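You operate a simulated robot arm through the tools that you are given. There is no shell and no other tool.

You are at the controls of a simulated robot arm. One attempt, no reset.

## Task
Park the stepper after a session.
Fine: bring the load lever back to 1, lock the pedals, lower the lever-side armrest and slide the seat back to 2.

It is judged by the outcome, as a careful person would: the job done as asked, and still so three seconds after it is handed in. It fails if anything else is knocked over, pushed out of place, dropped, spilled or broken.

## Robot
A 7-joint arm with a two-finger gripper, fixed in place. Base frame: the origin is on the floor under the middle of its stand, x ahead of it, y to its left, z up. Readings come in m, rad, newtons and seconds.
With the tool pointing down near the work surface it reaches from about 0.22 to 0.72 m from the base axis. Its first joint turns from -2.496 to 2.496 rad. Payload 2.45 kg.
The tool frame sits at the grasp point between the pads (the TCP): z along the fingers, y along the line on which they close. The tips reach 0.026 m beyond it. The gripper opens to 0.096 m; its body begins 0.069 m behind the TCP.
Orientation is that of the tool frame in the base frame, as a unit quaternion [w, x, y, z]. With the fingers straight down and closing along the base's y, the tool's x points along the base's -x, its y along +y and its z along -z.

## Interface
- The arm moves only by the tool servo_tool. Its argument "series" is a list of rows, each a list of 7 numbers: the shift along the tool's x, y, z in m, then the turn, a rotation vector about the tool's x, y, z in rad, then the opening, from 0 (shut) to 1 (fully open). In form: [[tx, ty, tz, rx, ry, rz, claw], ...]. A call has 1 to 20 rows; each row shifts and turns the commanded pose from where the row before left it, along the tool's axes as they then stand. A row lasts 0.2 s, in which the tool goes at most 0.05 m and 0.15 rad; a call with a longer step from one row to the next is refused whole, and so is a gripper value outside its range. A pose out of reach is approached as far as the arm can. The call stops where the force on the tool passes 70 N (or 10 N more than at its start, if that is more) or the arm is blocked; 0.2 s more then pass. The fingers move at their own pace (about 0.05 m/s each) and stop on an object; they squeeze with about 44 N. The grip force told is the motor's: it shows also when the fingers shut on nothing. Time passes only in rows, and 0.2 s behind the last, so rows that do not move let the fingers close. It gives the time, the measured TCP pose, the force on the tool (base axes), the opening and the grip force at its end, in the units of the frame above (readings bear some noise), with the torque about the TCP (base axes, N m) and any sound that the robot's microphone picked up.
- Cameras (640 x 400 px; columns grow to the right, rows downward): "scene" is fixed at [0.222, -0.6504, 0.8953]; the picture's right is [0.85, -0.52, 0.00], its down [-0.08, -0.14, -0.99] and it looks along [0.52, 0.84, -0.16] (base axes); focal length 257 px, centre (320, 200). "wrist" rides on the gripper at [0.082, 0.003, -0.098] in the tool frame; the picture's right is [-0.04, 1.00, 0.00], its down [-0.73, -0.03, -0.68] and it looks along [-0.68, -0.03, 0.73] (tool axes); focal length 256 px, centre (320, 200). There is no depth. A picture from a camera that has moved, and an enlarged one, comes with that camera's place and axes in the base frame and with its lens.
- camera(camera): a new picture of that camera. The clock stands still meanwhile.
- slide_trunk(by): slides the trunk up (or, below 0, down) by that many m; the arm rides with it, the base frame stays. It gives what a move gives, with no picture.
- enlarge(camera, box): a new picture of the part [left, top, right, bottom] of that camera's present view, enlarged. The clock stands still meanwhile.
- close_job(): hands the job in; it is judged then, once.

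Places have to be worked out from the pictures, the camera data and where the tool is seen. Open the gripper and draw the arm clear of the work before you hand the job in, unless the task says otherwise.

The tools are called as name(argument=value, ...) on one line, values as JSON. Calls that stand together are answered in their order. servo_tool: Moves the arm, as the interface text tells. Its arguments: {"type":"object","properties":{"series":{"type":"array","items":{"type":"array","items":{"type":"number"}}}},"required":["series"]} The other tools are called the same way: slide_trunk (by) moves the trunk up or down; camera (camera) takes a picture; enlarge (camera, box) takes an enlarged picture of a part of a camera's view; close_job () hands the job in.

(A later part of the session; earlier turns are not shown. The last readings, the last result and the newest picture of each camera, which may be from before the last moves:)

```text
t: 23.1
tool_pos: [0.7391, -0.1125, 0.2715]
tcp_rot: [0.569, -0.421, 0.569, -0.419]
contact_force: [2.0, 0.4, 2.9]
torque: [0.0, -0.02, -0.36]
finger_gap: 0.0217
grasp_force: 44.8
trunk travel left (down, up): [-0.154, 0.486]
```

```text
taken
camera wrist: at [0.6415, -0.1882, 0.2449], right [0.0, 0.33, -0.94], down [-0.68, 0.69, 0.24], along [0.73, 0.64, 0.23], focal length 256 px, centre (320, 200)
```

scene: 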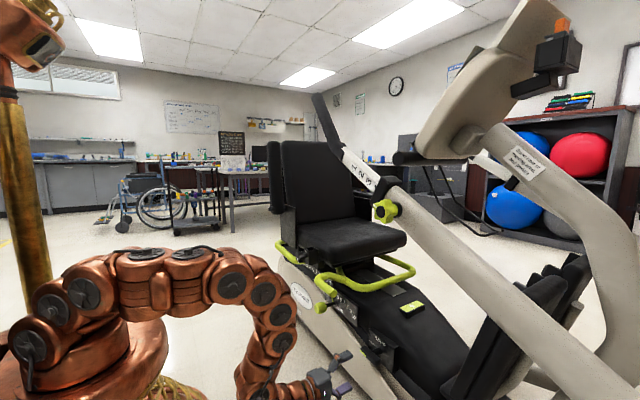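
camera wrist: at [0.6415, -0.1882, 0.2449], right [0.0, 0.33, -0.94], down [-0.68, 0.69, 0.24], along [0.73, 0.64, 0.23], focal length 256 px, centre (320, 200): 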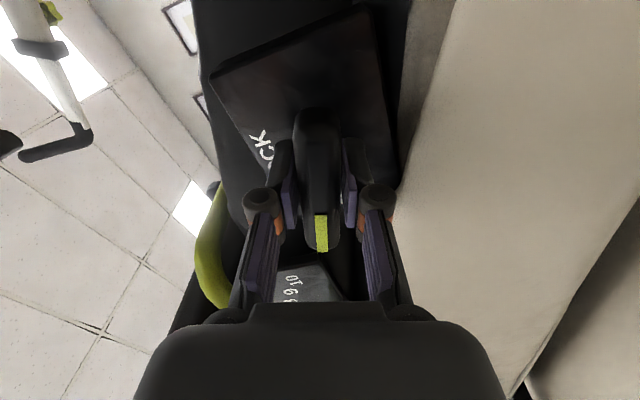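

The handle turns smoothly with the gripper (plate appears rotated, little torque). Continue the remaining rotation to 90°.

servo_tool(series=[[0, 0, 0, 0, 0, 0.14, 0], [0, 0, 0, 0, 0, 0.14, 0], [0, 0, 0, 0, 0, 0.14, 0], [0, 0, 0, 0, 0, 0.14, 0], [0, 0, 0, 0, 0, 0.14, 0], [0, 0, 0, 0, 0, 0.14, 0], [0, 0, 0, 0, 0, 0.14, 0], [0, 0, 0, 0, 0, 0.14, 0], [0, 0, 0, 0, 0, 0.1, 0], [0, 0, 0, 0, 0, 0.05, 0]])

camera(camera="wrist")

enlarge(camera="scene", box=[290, 300, 450, 400])

```text
t: 25.3
tool_pos: [0.7399, -0.1104, 0.2706]
tcp_rot: [0.706, -0.001, 0.708, -0.001]
contact_force: [7.3, 11.7, -5.6]
torque: [-0.03, 0.24, 0.28]
finger_gap: 0.0217
grasp_force: 45.0
trunk travel left (down, up): [-0.154, 0.486]
```

```text
taken
camera wrist: at [0.6413, -0.1069, 0.1896], right [0.0, 1.0, 0.04], down [-0.68, -0.03, 0.73], along [0.74, -0.02, 0.68], focal length 256 px, centre (320, 200)
```

wrist: 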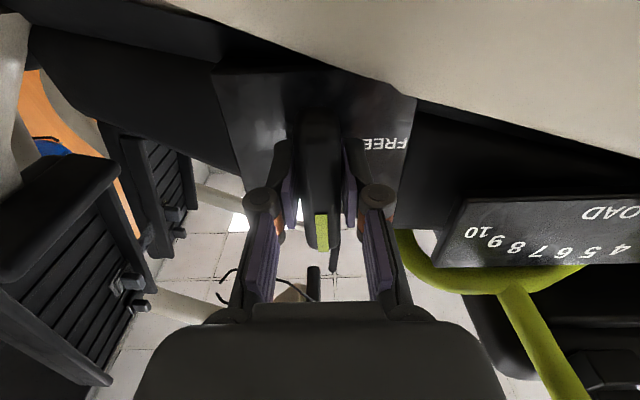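

```text
4.00 times, centred on (370, 350) of scene
camera zoom: at [0.222, -0.6504, 0.8953], right [0.85, -0.52, 0.0], down [-0.08, -0.14, -0.99], along [0.52, 0.84, -0.16], focal length 1029 px, centre (120, -400)
```

zoom: 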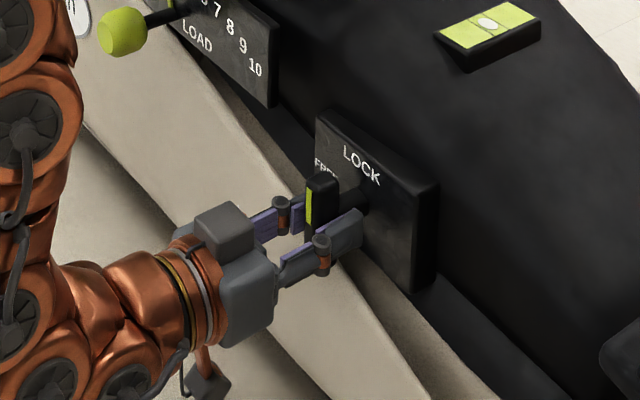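

The handle is upright with the green end up at LOCK. I'll test a tiny extra turn to feel for the end stop.

servo_tool(series=[[0, 0, 0, 0, 0, 0.04, 0], [0, 0, 0, 0, 0, 0.0, 0]])

```text
t: 25.9
tool_pos: [0.74, -0.1098, 0.2705]
tcp_rot: [0.706, 0.013, 0.708, 0.013]
contact_force: [3.9, 16.4, -4.5]
torque: [-0.34, 0.23, 0.41]
finger_gap: 0.0217
grasp_force: 44.7
trunk travel left (down, up): [-0.154, 0.486]
```

Torque rises (−0.34 Nm), so that's the end stop: locked. Ease back, open and retreat straight out.

servo_tool(series=[[0, 0, 0, 0, 0, -0.03, 0], [0, 0, 0, 0, 0, 0, 0.5], [0, 0, 0, 0, 0, 0, 0.5], [0, 0, 0, 0, 0, 0, 0.5], [0, 0, -0.03, 0, 0, 0, 0.5], [0, 0, -0.035, 0, 0, 0, 0.5], [0, 0, -0.035, 0, 0, 0, 0.7]])

camera(camera="wrist")

enlarge(camera="scene", box=[290, 280, 450, 380])

```text
t: 27.5
tool_pos: [0.6385, -0.1128, 0.2712]
tcp_rot: [0.707, 0.002, 0.708, 0.002]
contact_force: [0.1, 0.4, 0.2]
torque: [0.02, 0.0, 0.0]
finger_gap: 0.0671
grasp_force: 0.2
trunk travel left (down, up): [-0.154, 0.486]
```

```text
taken
camera wrist: at [0.541, -0.1081, 0.1896], right [0.0, 1.0, 0.05], down [-0.68, -0.03, 0.73], along [0.73, -0.03, 0.68], focal length 256 px, centre (320, 200)
```

wrist: 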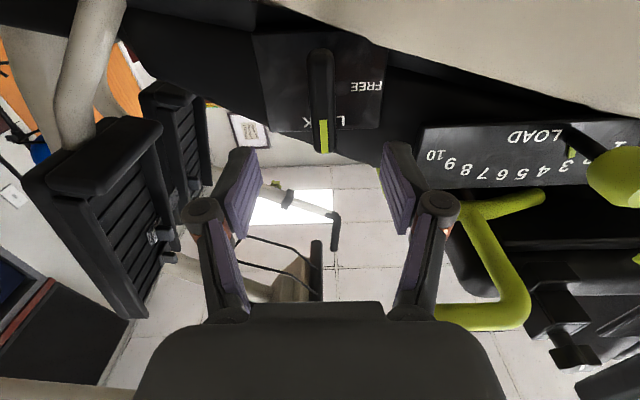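

```text
4.00 times, centred on (370, 330) of scene
camera zoom: at [0.222, -0.6504, 0.8953], right [0.85, -0.52, 0.0], down [-0.08, -0.14, -0.99], along [0.52, 0.84, -0.16], focal length 1029 px, centre (120, -320)
```

zoom: 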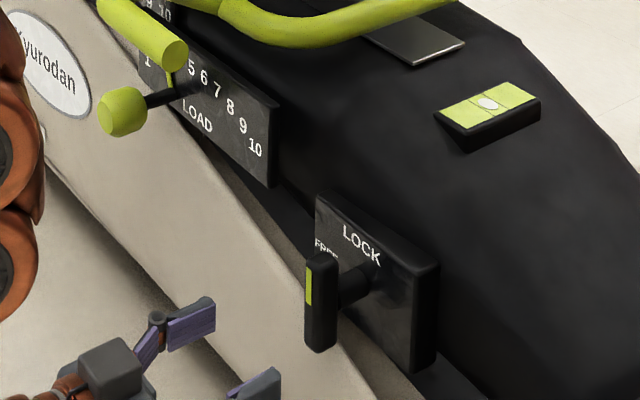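

Lock handle is clearly at LOCK. Next the load lever: shift to in front of the ball knob (about y 0.12, z 0.33), staying at x≈0.58.

servo_tool(series=[[-0.01, 0.01, -0.04, 0, 0, 0, 1], [-0.01, 0.035, -0.015, 0, 0, 0, 1], [-0.01, 0.04, 0, 0, 0, 0, 1], [-0.01, 0.04, 0, 0, 0, 0, 1], [-0.01, 0.04, 0, 0, 0, 0, 1], [-0.01, 0.04, 0, 0, 0, 0, 1], [0, 0.025, 0, 0, 0, 0, 1]])

camera(camera="wrist")

camera(camera="scene")

```text
t: 29.1
tool_pos: [0.5874, 0.1147, 0.3344]
tcp_rot: [0.705, 0.001, 0.709, 0.003]
contact_force: [-0.2, -0.8, 0.4]
torque: [-0.04, -0.01, 0.0]
finger_gap: 0.0961
grasp_force: 0.1
out of reach, approached as far as the arm can: row 7
trunk travel left (down, up): [-0.154, 0.486]
```

```text
taken
camera wrist: at [0.4895, 0.1195, 0.2538], right [0.0, 1.0, 0.05], down [-0.67, -0.04, 0.74], along [0.74, -0.03, 0.67], focal length 256 px, centre (320, 200)
```

wrist: 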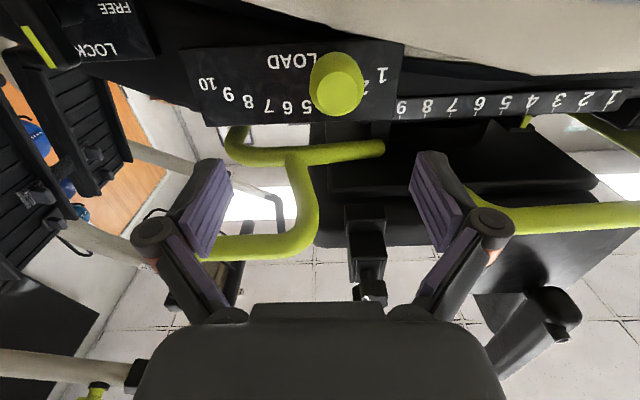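

```text
taken
```

scene: 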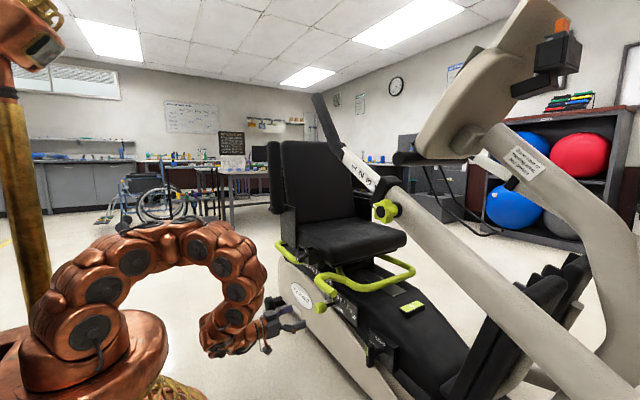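

Excellent view. The ball knob sits straight ahead. Enlarge for alignment and to study the seat underside.

enlarge(camera="wrist", box=[180, 30, 420, 180])

enlarge(camera="wrist", box=[380, 70, 640, 232])

enlarge(camera="wrist", box=[220, 110, 480, 272])

enlarge(camera="wrist", box=[460, 180, 640, 320])

```text
2.67 times, centred on (300, 105) of wrist
camera zoom: at [0.4895, 0.1195, 0.2538], right [0.0, 1.0, 0.05], down [-0.67, -0.04, 0.74], along [0.74, -0.03, 0.67], focal length 683 px, centre (373, 453)
```

zoom: 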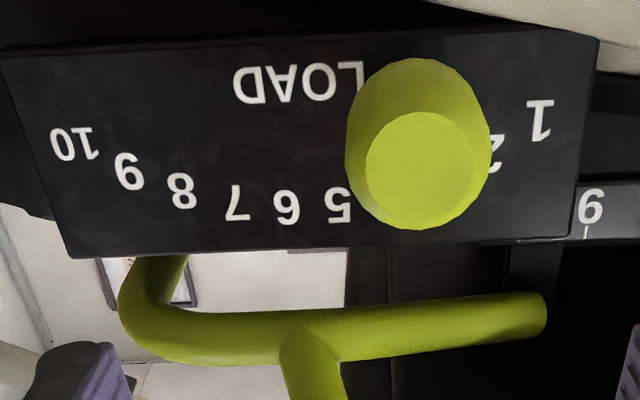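

```text
2.46 times, centred on (510, 151) of wrist
camera zoom: at [0.4895, 0.1195, 0.2538], right [0.0, 1.0, 0.05], down [-0.67, -0.04, 0.74], along [0.74, -0.03, 0.67], focal length 630 px, centre (-148, 321)
```

zoom: 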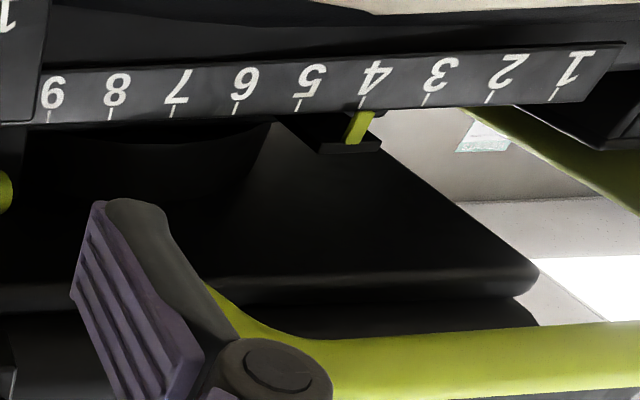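

```text
2.46 times, centred on (350, 191) of wrist
camera zoom: at [0.4895, 0.1195, 0.2538], right [0.0, 1.0, 0.05], down [-0.67, -0.04, 0.74], along [0.74, -0.03, 0.67], focal length 630 px, centre (246, 222)
```

zoom: 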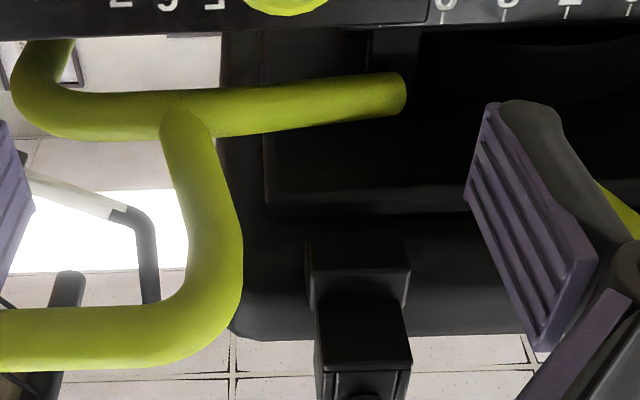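

```text
2.86 times, centred on (550, 250) of wrist
camera zoom: at [0.4895, 0.1195, 0.2538], right [0.0, 1.0, 0.05], down [-0.67, -0.04, 0.74], along [0.74, -0.03, 0.67], focal length 731 px, centre (-337, 57)
```

zoom: 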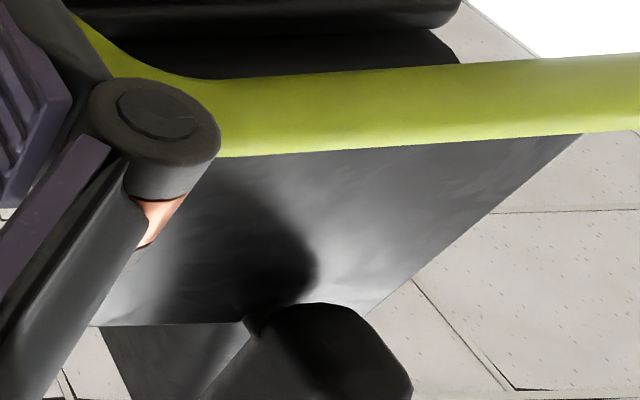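

Ball end face is about (0.675, 0.128, 0.322), 40 mm across. Align and advance with open fingers straddling it, stopping short first for a check.

servo_tool(series=[[0.0124, 0.0133, 0.01, 0, 0, 0, 1], [0, 0, 0.03, 0, 0, 0, 1], [0, 0, 0.03, 0, 0, 0, 1]])

camera(camera="wrist")

enlarge(camera="scene", box=[250, 250, 410, 350])

```text
t: 29.9
tool_pos: [0.6575, 0.1287, 0.3213]
tcp_rot: [0.707, 0.004, 0.707, 0.001]
contact_force: [0.5, -0.2, -0.6]
torque: [-0.04, -0.05, 0.01]
finger_gap: 0.0959
grasp_force: 0.1
trunk travel left (down, up): [-0.154, 0.486]
```

```text
taken
camera wrist: at [0.5603, 0.1333, 0.2411], right [0.0, 1.0, 0.05], down [-0.68, -0.03, 0.73], along [0.73, -0.03, 0.68], focal length 256 px, centre (320, 200)
```

wrist: 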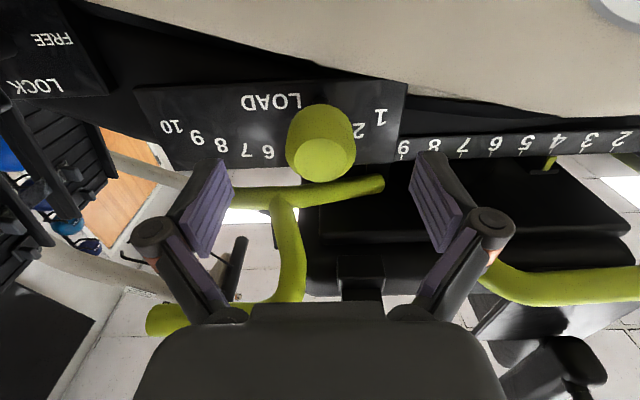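

```text
4.00 times, centred on (330, 300) of scene
camera zoom: at [0.222, -0.6504, 0.8953], right [0.85, -0.52, 0.0], down [-0.08, -0.14, -0.99], along [0.52, 0.84, -0.16], focal length 1029 px, centre (280, -200)
```

zoom: 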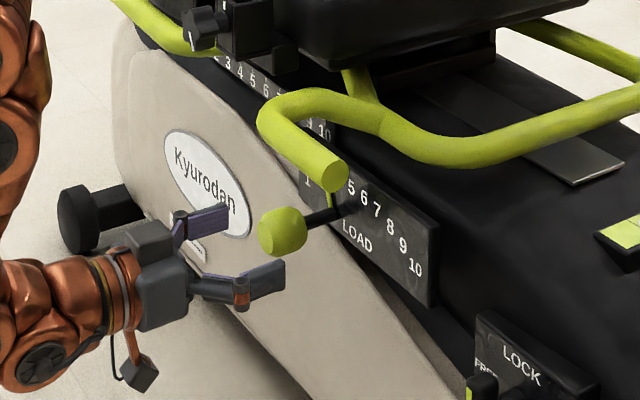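

Ball is centred between the fingers; its face is about 27 mm ahead of the grasp point. Advance 40 mm and close.

servo_tool(series=[[0, 0, 0.02, 0, 0, 0, 1], [0, 0, 0.02, 0, 0, 0, 1], [0, 0, 0, 0, 0, 0, 0.4], [0, 0, 0, 0, 0, 0, 0], [0, 0, 0, 0, 0, 0, 0], [0, 0, 0, 0, 0, 0, 0], [0, 0, 0, 0, 0, 0, 0]])

camera(camera="wrist")

enlarge(camera="wrist", box=[120, 60, 420, 248])

```text
t: 31.5
tool_pos: [0.6978, 0.1293, 0.3221]
tcp_rot: [0.707, 0.002, 0.708, 0.002]
contact_force: [-1.7, 0.1, 0.0]
torque: [-0.02, -0.02, -0.01]
finger_gap: 0.0405
grasp_force: 43.9
trunk travel left (down, up): [-0.154, 0.486]
```

```text
taken
camera wrist: at [0.5999, 0.1333, 0.2411], right [0.0, 1.0, 0.05], down [-0.68, -0.03, 0.73], along [0.73, -0.03, 0.68], focal length 256 px, centre (320, 200)
```

wrist: 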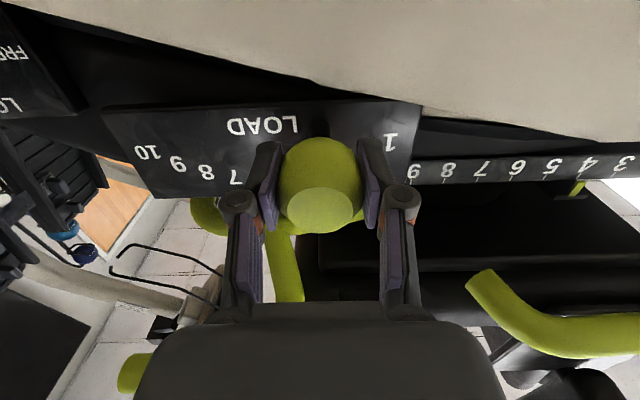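

```text
2.13 times, centred on (270, 154) of wrist
camera zoom: at [0.5999, 0.1333, 0.2411], right [0.0, 1.0, 0.05], down [-0.68, -0.03, 0.73], along [0.73, -0.03, 0.68], focal length 545 px, centre (426, 298)
```

zoom: 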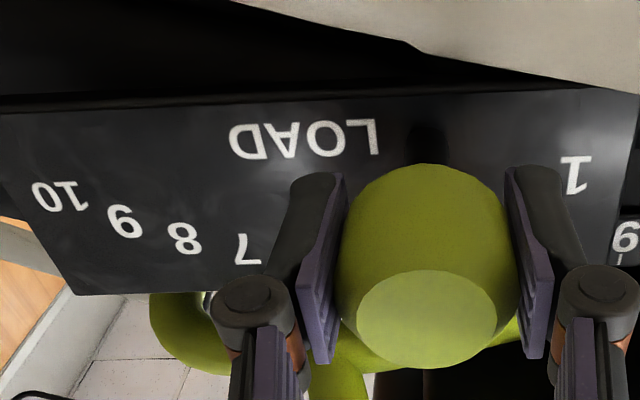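

Ball gripped. From the digits' positions I get the scale centre at (y 0.091, z 0.223), with the lever rod at radius 0.106 m, angle 20.7° = exactly mark 3; mark 1 is at 37.4°. I'll swing it along that arc, first to 2.

servo_tool(series=[[0.0031, 0.0073, 0, 0, 0, -0.072, 0], [0.0036, 0.007, 0, 0, 0, -0.072, 0]])

enlarge(camera="wrist", box=[120, 60, 420, 248])

```text
t: 32.1
tool_pos: [0.697, 0.1442, 0.3162]
tcp_rot: [0.705, -0.048, 0.706, -0.05]
contact_force: [-9.4, 0.8, 2.2]
torque: [-0.02, -0.32, 0.05]
finger_gap: 0.0405
grasp_force: 44.7
trunk travel left (down, up): [-0.154, 0.486]
```

```text
2.13 times, centred on (270, 154) of wrist
camera zoom: at [0.6, 0.1362, 0.2346], right [0.0, 1.0, -0.1], down [-0.68, 0.07, 0.73], along [0.73, 0.07, 0.68], focal length 545 px, centre (426, 298)
```

zoom: 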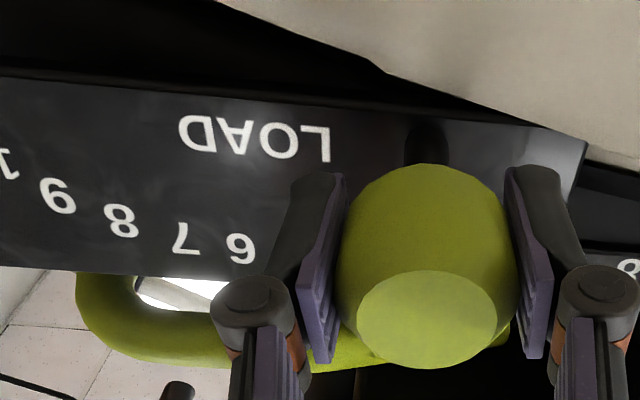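

It follows with little force, and the reading moves to 2. Continue the same arc step to 1.

servo_tool(series=[[0.0029, 0.007, 0, 0, 0, -0.072, 0], [0.0036, 0.0068, 0, 0, 0, -0.072, 0], [0, 0, 0, 0, 0, 0, 0]])

enlarge(camera="wrist", box=[120, 60, 420, 248])

enlarge(camera="scene", box=[250, 250, 410, 350])

```text
t: 32.9
tool_pos: [0.6982, 0.1564, 0.3076]
tcp_rot: [0.7, -0.1, 0.7, -0.1]
contact_force: [-12.4, 9.9, 9.4]
torque: [0.22, -0.22, 0.09]
finger_gap: 0.0403
grasp_force: 44.6
trunk travel left (down, up): [-0.154, 0.486]
```

```text
2.13 times, centred on (270, 154) of wrist
camera zoom: at [0.6002, 0.1375, 0.228], right [0.0, 0.97, -0.24], down [-0.68, 0.17, 0.71], along [0.73, 0.17, 0.66], focal length 545 px, centre (426, 298)
```

zoom: 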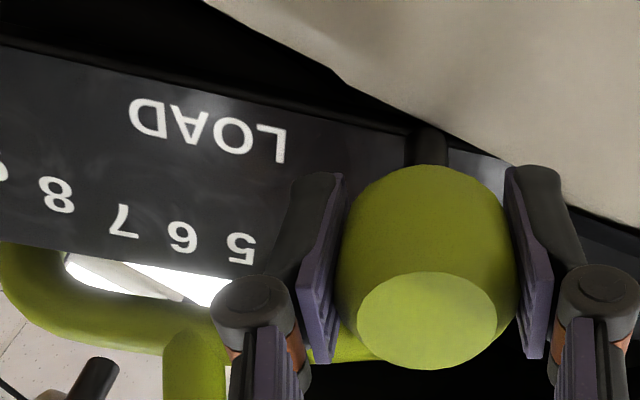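

```text
4.00 times, centred on (330, 300) of scene
camera zoom: at [0.222, -0.6504, 0.8953], right [0.85, -0.52, 0.0], down [-0.08, -0.14, -0.99], along [0.52, 0.84, -0.16], focal length 1029 px, centre (280, -200)
```

zoom: 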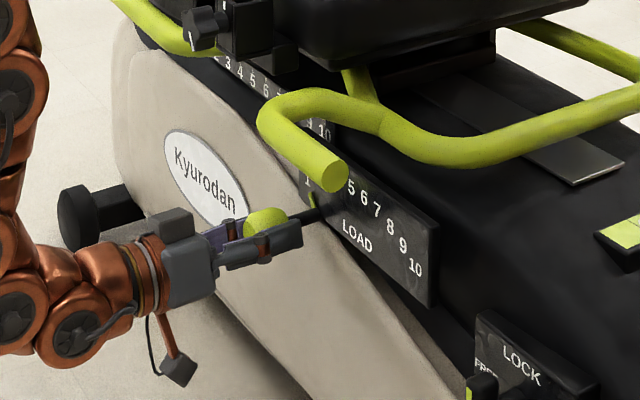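

The lever now points at 1 and force rises slightly (near its end of travel). Open and retreat straight back to check the reading.

servo_tool(series=[[0, 0, 0, 0, 0, 0, 1], [0, 0, 0, 0, 0, 0, 1], [0, 0, 0, 0, 0, 0, 1], [0, 0, -0.03, 0, 0, 0, 1], [0, 0, -0.04, 0, 0, 0, 1], [0, -0.01, -0.03, 0, 0, 0.1, 1], [0, -0.02, 0, 0, 0, 0.1, 1], [0, -0.02, 0, 0, 0, 0.088, 1]])

camera(camera="wrist")

enlarge(camera="scene", box=[250, 250, 410, 350])

```text
t: 34.7
tool_pos: [0.5988, 0.1066, 0.3147]
tcp_rot: [0.707, 0.001, 0.707, 0.004]
contact_force: [0.9, -0.1, 0.2]
torque: [-0.01, -0.01, -0.02]
finger_gap: 0.0957
grasp_force: 0.1
trunk travel left (down, up): [-0.154, 0.486]
```

```text
taken
camera wrist: at [0.5005, 0.1108, 0.2335], right [0.0, 1.0, 0.05], down [-0.68, -0.04, 0.73], along [0.73, -0.03, 0.68], focal length 256 px, centre (320, 200)
```

wrist: 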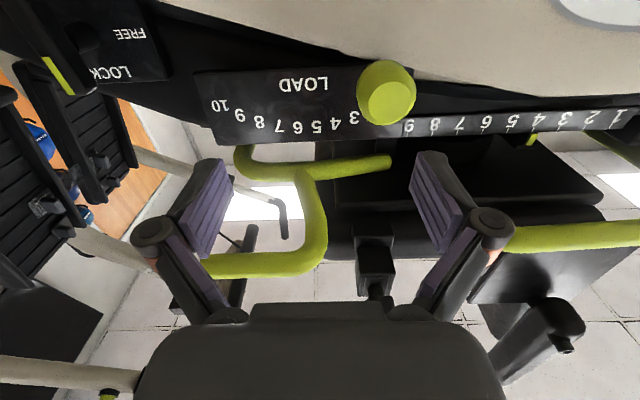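

```text
4.00 times, centred on (330, 300) of scene
camera zoom: at [0.222, -0.6504, 0.8953], right [0.85, -0.52, 0.0], down [-0.08, -0.14, -0.99], along [0.52, 0.84, -0.16], focal length 1029 px, centre (280, -200)
```

zoom: 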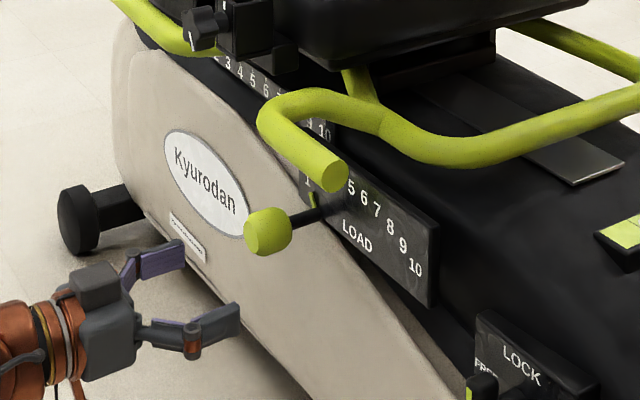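

Let me zoom in on the load pointer to confirm it points exactly at 1.

enlarge(camera="scene", box=[305, 285, 365, 322])

enlarge(camera="wrist", box=[320, 50, 440, 125])

```text
10.67 times, centred on (335, 304) of scene
camera zoom: at [0.222, -0.6504, 0.8953], right [0.85, -0.52, 0.0], down [-0.08, -0.14, -0.99], along [0.52, 0.84, -0.16], focal length 2744 px, centre (160, -904)
```

zoom: 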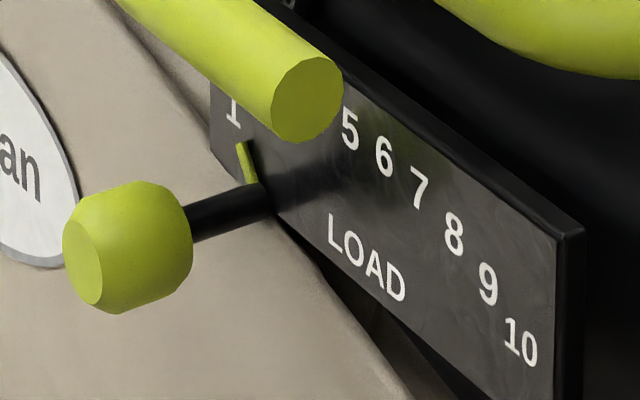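

```text
5.33 times, centred on (380, 88) of wrist
camera zoom: at [0.5005, 0.1108, 0.2335], right [0.0, 1.0, 0.05], down [-0.68, -0.04, 0.73], along [0.73, -0.03, 0.68], focal length 1365 px, centre (0, 800)
```

zoom: 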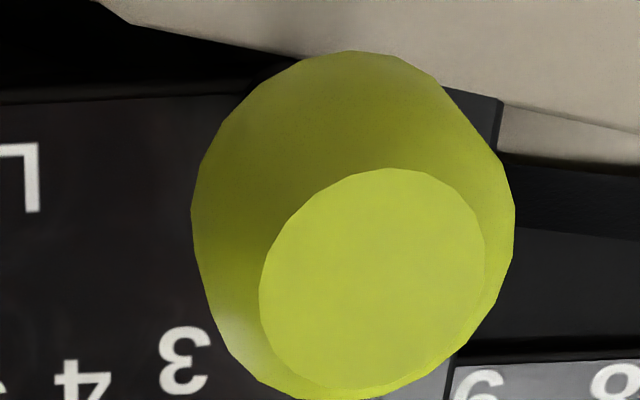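

The pointer lines up exactly with 1. Next the seat: the green bar with its stub handle at about (0.654, −0.02…0.08, 0.467) looks like the seat release. I'll shift away from the ball and back, then raise the trunk to bring the horizontal tool to the stub's height.

servo_tool(series=[[0, -0.035, -0.01, 0, 0, 0, 1], [0, -0.035, -0.01, 0, 0, 0, 1], [0, -0.035, 0, 0, 0, 0, 1]])

slide_trunk(by=0.15)

camera(camera="wrist")

camera(camera="scene")

```text
t: 35.5
tool_pos: [0.5786, 0.0014, 0.3132]
tcp_rot: [0.707, 0.001, 0.707, 0.002]
contact_force: [-0.2, -0.5, -0.9]
torque: [0.02, 0.01, 0.03]
finger_gap: 0.0958
grasp_force: 0.0
trunk travel left (down, up): [-0.154, 0.486]
```

```text
t: 37.2
tool_pos: [0.5788, 0.003, 0.4646]
tcp_rot: [0.707, 0.002, 0.707, 0.001]
contact_force: [-0.4, -0.3, -0.3]
torque: [-0.03, -0.03, -0.03]
finger_gap: 0.0961
grasp_force: 0.1
trunk travel left (down, up): [-0.304, 0.336]
```

```text
taken
camera wrist: at [0.4805, 0.006, 0.383], right [0.0, 1.0, 0.05], down [-0.68, -0.03, 0.73], along [0.73, -0.03, 0.68], focal length 256 px, centre (320, 200)
```

wrist: 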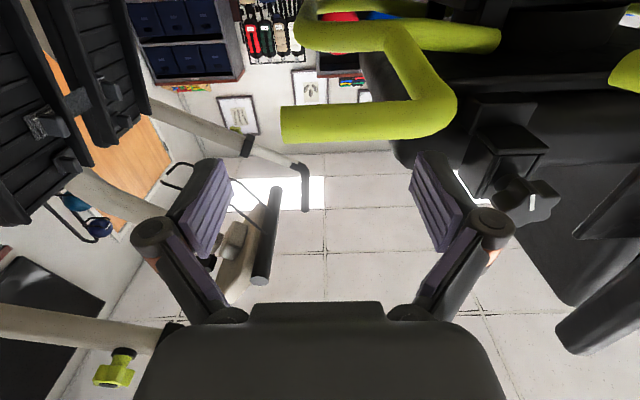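

```text
taken
```

scene: 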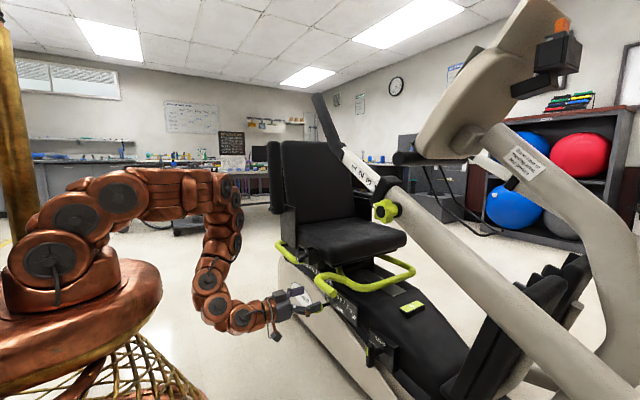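

The stub handle is directly ahead: centre about (0.654, y −0.02 to 0.075, z 0.468), ~27 mm diameter. Enlarge the bar mounting and knob to understand the release before touching.

enlarge(camera="wrist", box=[260, 0, 560, 188])

enlarge(camera="wrist", box=[440, 80, 600, 240])

enlarge(camera="scene", box=[270, 200, 430, 300])

```text
2.13 times, centred on (410, 94) of wrist
camera zoom: at [0.4805, 0.006, 0.383], right [0.0, 1.0, 0.05], down [-0.68, -0.03, 0.73], along [0.73, -0.03, 0.68], focal length 545 px, centre (128, 426)
```

zoom: 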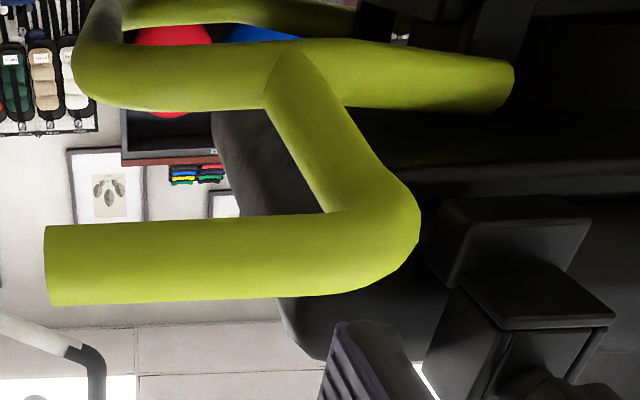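

```text
2.50 times, centred on (520, 160) of wrist
camera zoom: at [0.4805, 0.006, 0.383], right [0.0, 1.0, 0.05], down [-0.68, -0.03, 0.73], along [0.73, -0.03, 0.68], focal length 640 px, centre (-180, 300)
```

zoom: 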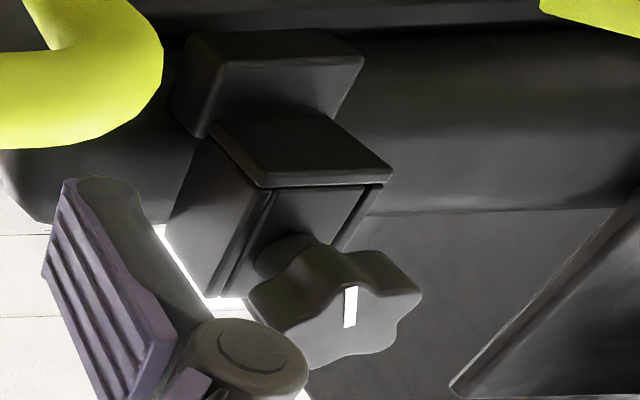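

```text
4.00 times, centred on (350, 250) of scene
camera zoom: at [0.222, -0.6504, 0.8953], right [0.85, -0.52, 0.0], down [-0.08, -0.14, -0.99], along [0.52, 0.84, -0.16], focal length 1029 px, centre (200, 0)
```

zoom: 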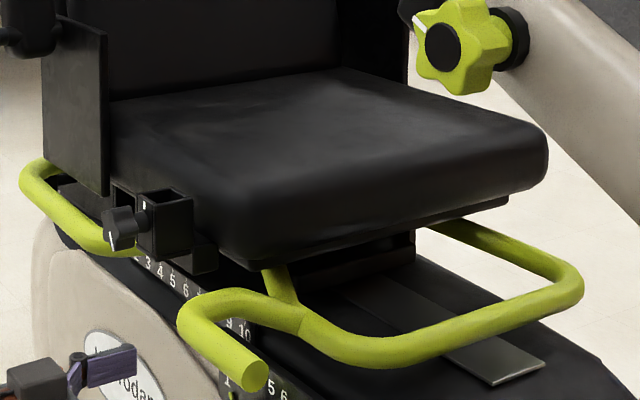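

There are small text labels on the cover under the logo and on the tower tube; let me read them in case they give operating instructions.

enlarge(camera="scene", box=[495, 135, 575, 185])

enlarge(camera="scene", box=[280, 275, 328, 320])

enlarge(camera="scene", box=[270, 225, 350, 275])

```text
8.00 times, centred on (535, 160) of scene
camera zoom: at [0.222, -0.6504, 0.8953], right [0.85, -0.52, 0.0], down [-0.08, -0.14, -0.99], along [0.52, 0.84, -0.16], focal length 2058 px, centre (-1400, 520)
```

zoom: 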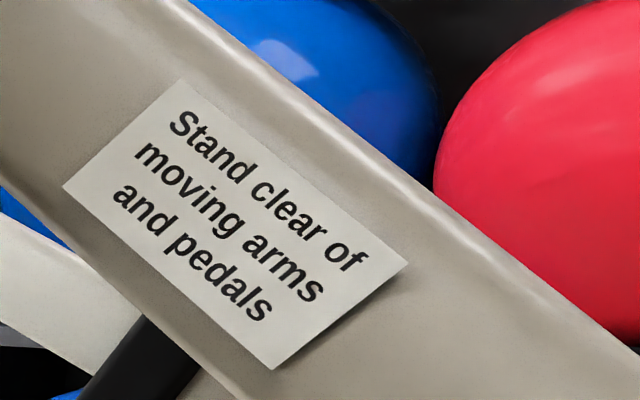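

```text
8.89 times, centred on (304, 298) of scene
camera zoom: at [0.222, -0.6504, 0.8953], right [0.85, -0.52, 0.0], down [-0.08, -0.14, -0.99], along [0.52, 0.84, -0.16], focal length 2287 px, centre (462, -667)
```

zoom: 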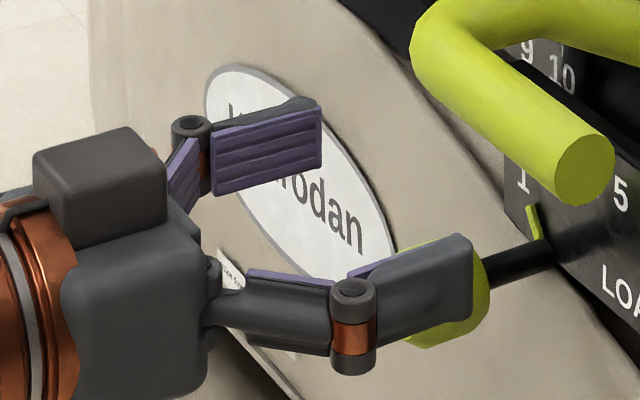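

```text
8.00 times, centred on (310, 250) of scene
camera zoom: at [0.222, -0.6504, 0.8953], right [0.85, -0.52, 0.0], down [-0.08, -0.14, -0.99], along [0.52, 0.84, -0.16], focal length 2058 px, centre (400, -200)
```

zoom: 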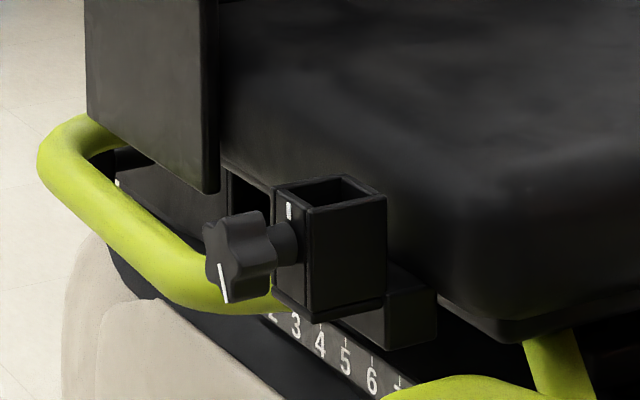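

The labels are only warnings, and the knob clamps an accessory socket, so the green bar should be the seat release. Roll the tool −90° so the fingers close vertically on the stub.

servo_tool(series=[[0, 0, 0, 0, 0, -0.143, 1], [0, 0, 0, 0, 0, -0.143, 1], [0, 0, 0, 0, 0, -0.143, 1], [0, 0, 0, 0, 0, -0.143, 1], [0, 0, 0, 0, 0, -0.143, 1], [0, 0, 0, 0, 0, -0.143, 1], [0, 0, 0, 0, 0, -0.143, 1], [0, 0, 0, 0, 0, -0.143, 1], [0, 0, 0, 0, 0, -0.143, 1], [0, 0, 0, 0, 0, -0.143, 1], [0, 0, 0, 0, 0, -0.143, 1]])

servo_tool(series=[[-0.02, -0.002, 0, 0, 0, 0, 0.7], [-0.02, -0.002, 0.0, 0, 0, 0, 0.7]])

camera(camera="wrist")

enlarge(camera="scene", box=[250, 230, 410, 330])

```text
t: 39.6
tool_pos: [0.5786, 0.0028, 0.464]
tcp_rot: [0.5, -0.5, 0.501, -0.498]
contact_force: [0.8, -0.1, 0.3]
torque: [0.02, 0.0, -0.03]
finger_gap: 0.096
grasp_force: 0.2
trunk travel left (down, up): [-0.304, 0.336]
```

```text
t: 40.2
tool_pos: [0.5783, 0.0415, 0.4697]
tcp_rot: [0.501, -0.499, 0.501, -0.5]
contact_force: [0.0, 1.0, 0.2]
torque: [-0.01, 0.02, 0.01]
finger_gap: 0.067
grasp_force: 0.0
trunk travel left (down, up): [-0.304, 0.336]
```

```text
taken
camera wrist: at [0.4801, -0.0404, 0.4656], right [0.0, 0.04, -1.0], down [-0.68, 0.73, 0.03], along [0.74, 0.68, 0.03], focal length 256 px, centre (320, 200)
```

wrist: 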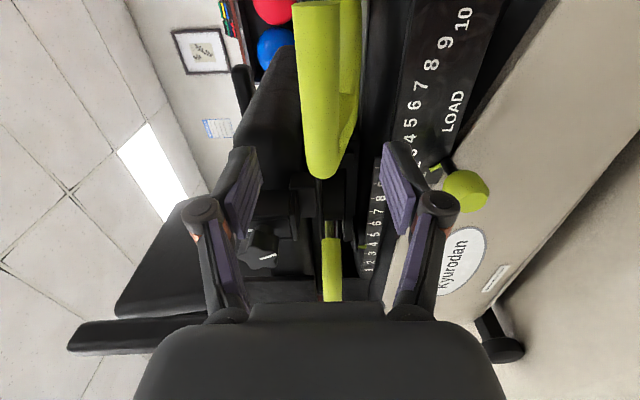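

```text
4.00 times, centred on (330, 280) of scene
camera zoom: at [0.222, -0.6504, 0.8953], right [0.85, -0.52, 0.0], down [-0.08, -0.14, -0.99], along [0.52, 0.84, -0.16], focal length 1029 px, centre (280, -120)
```

zoom: 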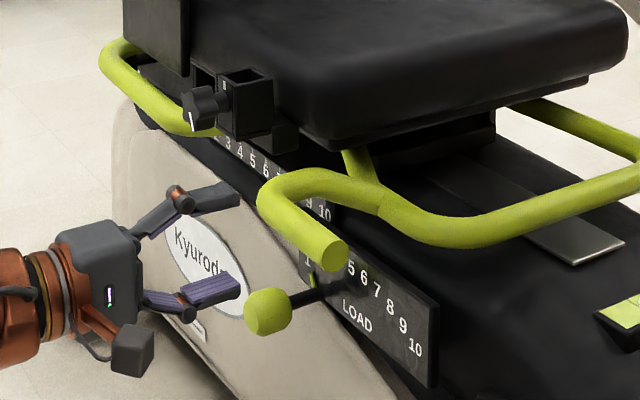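

The stub is centred between the fingers. Advance to x≈0.653 and close.

servo_tool(series=[[0, 0, 0.025, 0, 0, 0, 0.7], [0, 0, 0.025, 0, 0, 0, 0.7], [0, 0, 0.024, 0, 0, 0, 0.7]])

camera(camera="wrist")

```text
t: 41.0
tool_pos: [0.6531, 0.0429, 0.4686]
tcp_rot: [0.501, -0.499, 0.501, -0.499]
contact_force: [0.0, 0.3, -0.3]
torque: [0.02, -0.02, -0.03]
finger_gap: 0.0673
grasp_force: 0.0
trunk travel left (down, up): [-0.304, 0.336]
```

```text
taken
camera wrist: at [0.5553, -0.0389, 0.4652], right [0.0, 0.04, -1.0], down [-0.68, 0.73, 0.03], along [0.73, 0.68, 0.03], focal length 256 px, centre (320, 200)
```

wrist: 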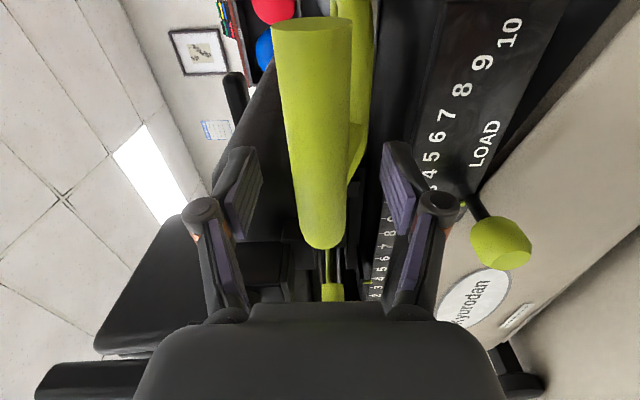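

Stub is between the pads. Close the gripper on it.

servo_tool(series=[[0, 0, 0, 0, 0, 0, 0.3], [0, 0, 0, 0, 0, 0, 0], [0, 0, 0, 0, 0, 0, 0], [0, 0, 0, 0, 0, 0, 0]])

camera(camera="wrist")

```text
t: 42.0
tool_pos: [0.653, 0.0425, 0.4682]
tcp_rot: [0.501, -0.499, 0.501, -0.499]
contact_force: [1.3, 0.5, 0.2]
torque: [-0.15, -0.02, 0.07]
finger_gap: 0.0251
grasp_force: 40.7
trunk travel left (down, up): [-0.304, 0.336]
```

```text
taken
camera wrist: at [0.5548, -0.0394, 0.4649], right [0.0, 0.04, -1.0], down [-0.68, 0.73, 0.03], along [0.73, 0.68, 0.03], focal length 256 px, centre (320, 200)
```

wrist: 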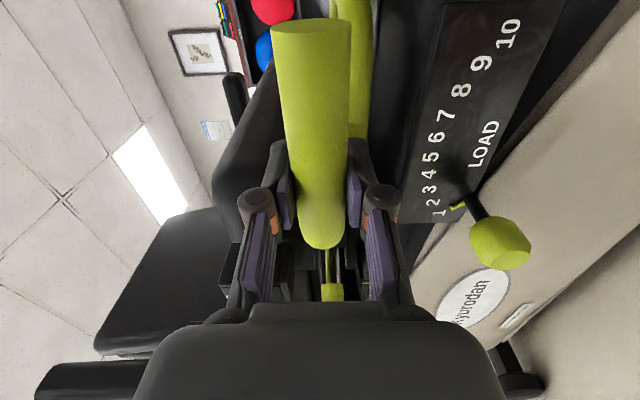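

Firm grip on the stub; the load pointer also clearly reads 1 here. Now try lifting the bar by 10 mm (with slight rotation about its hinge) and feel the force.

servo_tool(series=[[0, -0.005, 0, 0, 0, -0.03, 0], [0, -0.005, 0, 0, 0, -0.03, 0]])

camera(camera="wrist")

```text
t: 42.6
tool_pos: [0.6518, 0.0428, 0.4774]
tcp_rot: [-0.486, 0.514, -0.486, 0.513]
contact_force: [6.4, 3.8, -4.6]
torque: [-0.51, 0.08, -0.07]
finger_gap: 0.0253
grasp_force: 45.0
trunk travel left (down, up): [-0.304, 0.336]
```

```text
taken
camera wrist: at [0.555, -0.0387, 0.4799], right [0.0, -0.02, -1.0], down [-0.68, 0.73, -0.01], along [0.73, 0.68, -0.01], focal length 256 px, centre (320, 200)
```

wrist: 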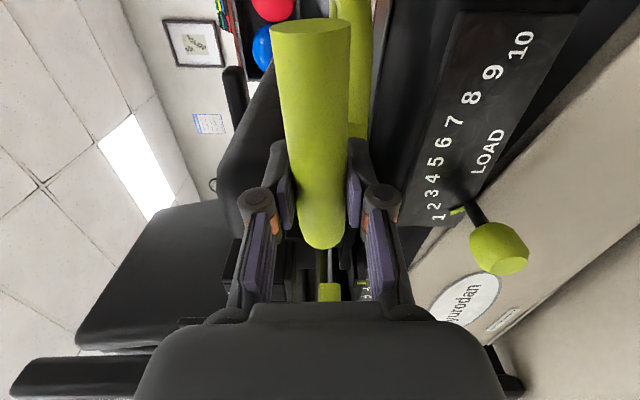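

The bar lifts easily (≈5 N), so it is a hinged release. Continue lifting gradually, watching for the stop.

servo_tool(series=[[0, -0.005, 0, 0, 0, -0.03, 0], [0, -0.005, 0, 0, 0, -0.03, 0]])

servo_tool(series=[[0, -0.005, 0, 0, 0, -0.03, 0], [0, -0.005, 0, 0, 0, -0.03, 0]])

enlarge(camera="scene", box=[250, 210, 430, 322])

```text
t: 43.2
tool_pos: [0.6535, 0.0441, 0.4879]
tcp_rot: [-0.471, 0.529, -0.47, 0.526]
contact_force: [11.6, 12.7, -6.2]
torque: [-0.43, 0.04, -0.03]
finger_gap: 0.025
grasp_force: 45.1
trunk travel left (down, up): [-0.304, 0.336]
```

```text
t: 43.8
tool_pos: [0.653, 0.0443, 0.4963]
tcp_rot: [-0.453, 0.544, -0.454, 0.541]
contact_force: [8.9, 15.2, -8.9]
torque: [-0.58, 0.29, 1.13]
finger_gap: 0.0252
grasp_force: 45.3
trunk travel left (down, up): [-0.304, 0.336]
```

```text
3.56 times, centred on (340, 266) of scene
camera zoom: at [0.222, -0.6504, 0.8953], right [0.85, -0.52, 0.0], down [-0.08, -0.14, -0.99], along [0.52, 0.84, -0.16], focal length 915 px, centre (249, -35)
```

zoom: 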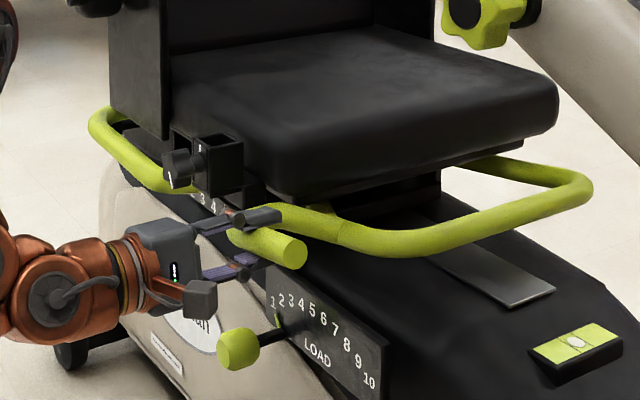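

Bar lifted ~28 mm with modest force. Now test sliding: move 10 mm toward +y and see whether the seat follows with low force.

servo_tool(series=[[-0.0049, -0.0009, 0, 0, 0, 0, 0], [-0.0049, -0.0009, 0, 0, 0, 0, 0]])

enlarge(camera="scene", box=[250, 210, 430, 322])

camera(camera="wrist")

```text
t: 44.4
tool_pos: [0.6522, 0.0513, 0.4979]
tcp_rot: [-0.452, 0.542, -0.455, 0.543]
contact_force: [9.2, -12.0, -1.4]
torque: [-0.6, -0.25, -1.33]
finger_gap: 0.0255
grasp_force: 44.7
trunk travel left (down, up): [-0.304, 0.336]
```

```text
3.56 times, centred on (340, 266) of scene
camera zoom: at [0.222, -0.6504, 0.8953], right [0.85, -0.52, 0.0], down [-0.08, -0.14, -0.99], along [0.52, 0.84, -0.16], focal length 915 px, centre (249, -35)
```

zoom: 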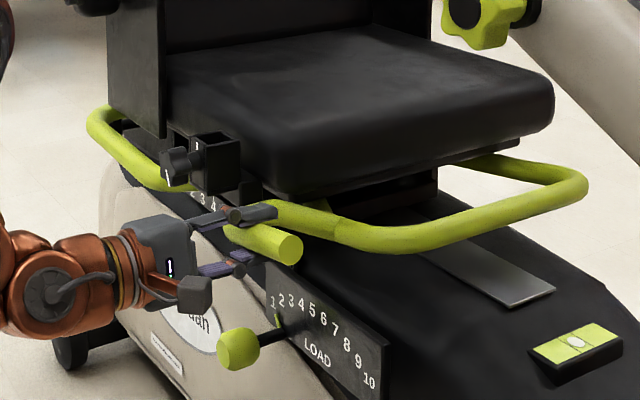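

```text
taken
camera wrist: at [0.5542, -0.0278, 0.5096], right [0.0, -0.14, -0.99], down [-0.68, 0.73, -0.1], along [0.74, 0.67, -0.09], focal length 256 px, centre (320, 200)
```

wrist: 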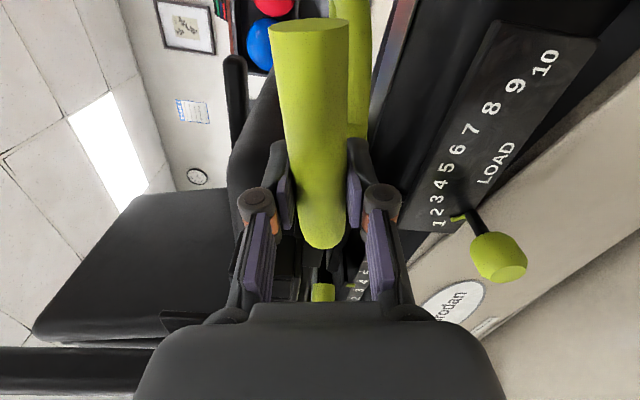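

The seat follows (≈12 N), so the bar is the release. Scale pitch works out to 30 mm, so the seat needs +60 mm in total (grip at y≈0.104). Slide most of the way while keeping the bar lifted.

servo_tool(series=[[-0.0078, -0.0015, 0, 0, 0, 0, 0], [-0.0078, -0.0015, 0, 0, 0, 0, 0], [-0.0078, -0.0015, 0, 0, 0, 0, 0], [-0.0078, -0.0015, 0, 0, 0, 0, 0]])

camera(camera="wrist")

enlarge(camera="scene", box=[250, 210, 430, 322])

```text
t: 45.4
tool_pos: [0.6531, 0.0863, 0.4981]
tcp_rot: [-0.454, 0.543, -0.454, 0.542]
contact_force: [13.3, -8.0, -3.0]
torque: [-0.73, -0.19, -0.84]
finger_gap: 0.0251
grasp_force: 45.0
trunk travel left (down, up): [-0.304, 0.336]
```

```text
taken
camera wrist: at [0.5546, 0.0057, 0.5095], right [0.0, -0.14, -0.99], down [-0.68, 0.73, -0.1], along [0.73, 0.67, -0.09], focal length 256 px, centre (320, 200)
```

wrist: 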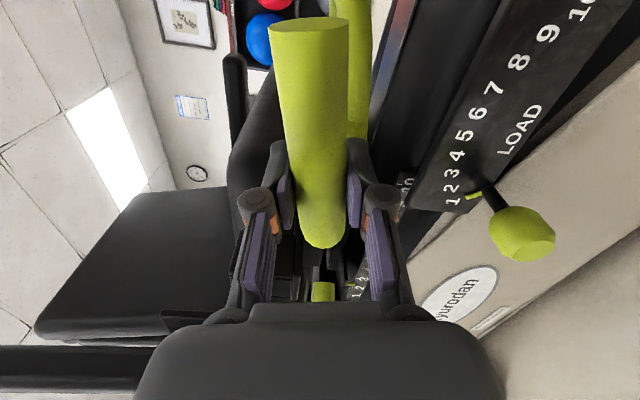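

```text
3.56 times, centred on (340, 266) of scene
camera zoom: at [0.222, -0.6504, 0.8953], right [0.85, -0.52, 0.0], down [-0.08, -0.14, -0.99], along [0.52, 0.84, -0.16], focal length 915 px, centre (249, -35)
```

zoom: 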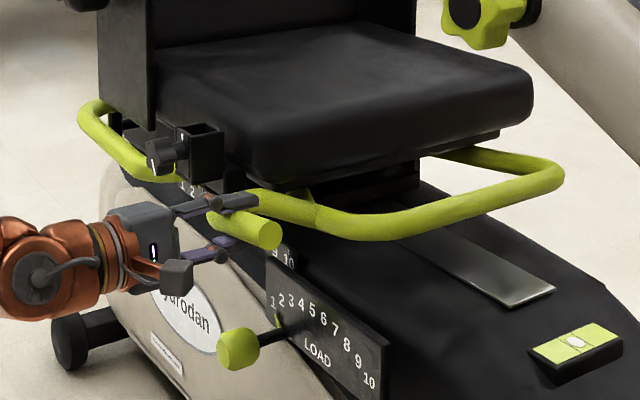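

Sliding smoothly. Let me zoom in on the seat scale to read the pointer now.

enlarge(camera="wrist", box=[300, 240, 400, 303])

enlarge(camera="scene", box=[270, 235, 350, 285])

```text
6.35 times, centred on (350, 272) of wrist
camera zoom: at [0.5546, 0.0057, 0.5095], right [0.0, -0.14, -0.99], down [-0.68, 0.73, -0.1], along [0.73, 0.67, -0.09], focal length 1625 px, centre (130, -254)
```

zoom: 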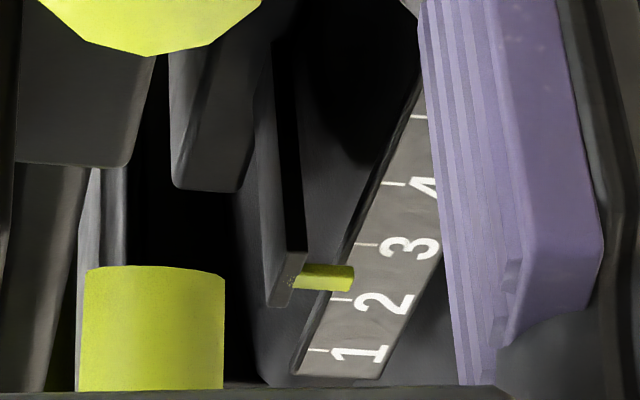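

```text
8.00 times, centred on (310, 260) of scene
camera zoom: at [0.222, -0.6504, 0.8953], right [0.85, -0.52, 0.0], down [-0.08, -0.14, -0.99], along [0.52, 0.84, -0.16], focal length 2058 px, centre (400, -280)
```

zoom: 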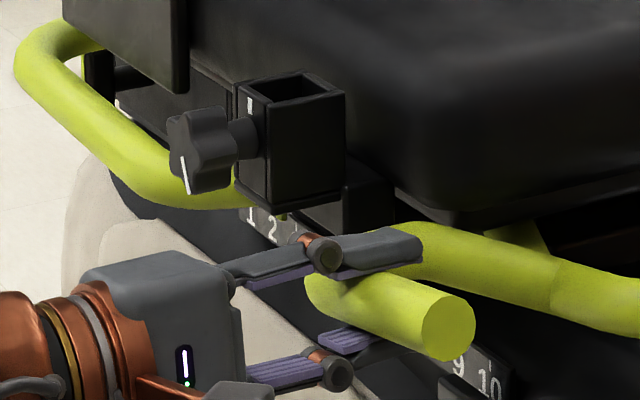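

The pointer reads ~2.6 after the 42 mm travel, consistent with the 30 mm pitch. 18 mm more to go.

servo_tool(series=[[-0.0059, -0.0011, 0, 0, 0, 0, 0], [-0.0059, -0.0011, 0, 0, 0, 0, 0], [-0.0059, -0.0011, 0, 0, 0, 0, 0]])

enlarge(camera="wrist", box=[300, 240, 400, 303])

```text
t: 46.2
tool_pos: [0.6521, 0.1045, 0.4991]
tcp_rot: [-0.454, 0.542, -0.455, 0.541]
contact_force: [2.7, -11.7, -4.1]
torque: [-0.97, -0.21, -0.7]
finger_gap: 0.0251
grasp_force: 45.1
trunk travel left (down, up): [-0.304, 0.336]
```

```text
6.35 times, centred on (350, 272) of wrist
camera zoom: at [0.5546, 0.0235, 0.51], right [0.0, -0.13, -0.99], down [-0.68, 0.73, -0.1], along [0.73, 0.67, -0.09], focal length 1625 px, centre (130, -254)
```

zoom: 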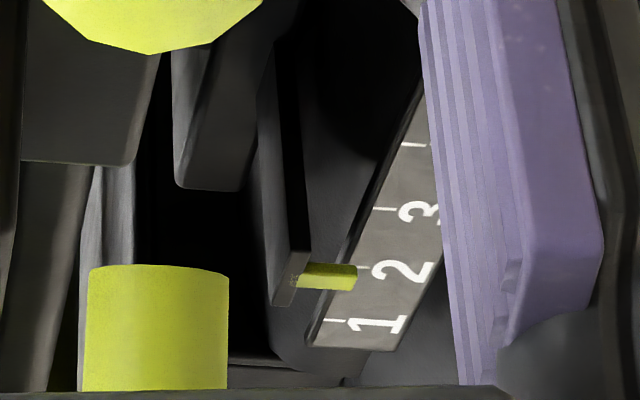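

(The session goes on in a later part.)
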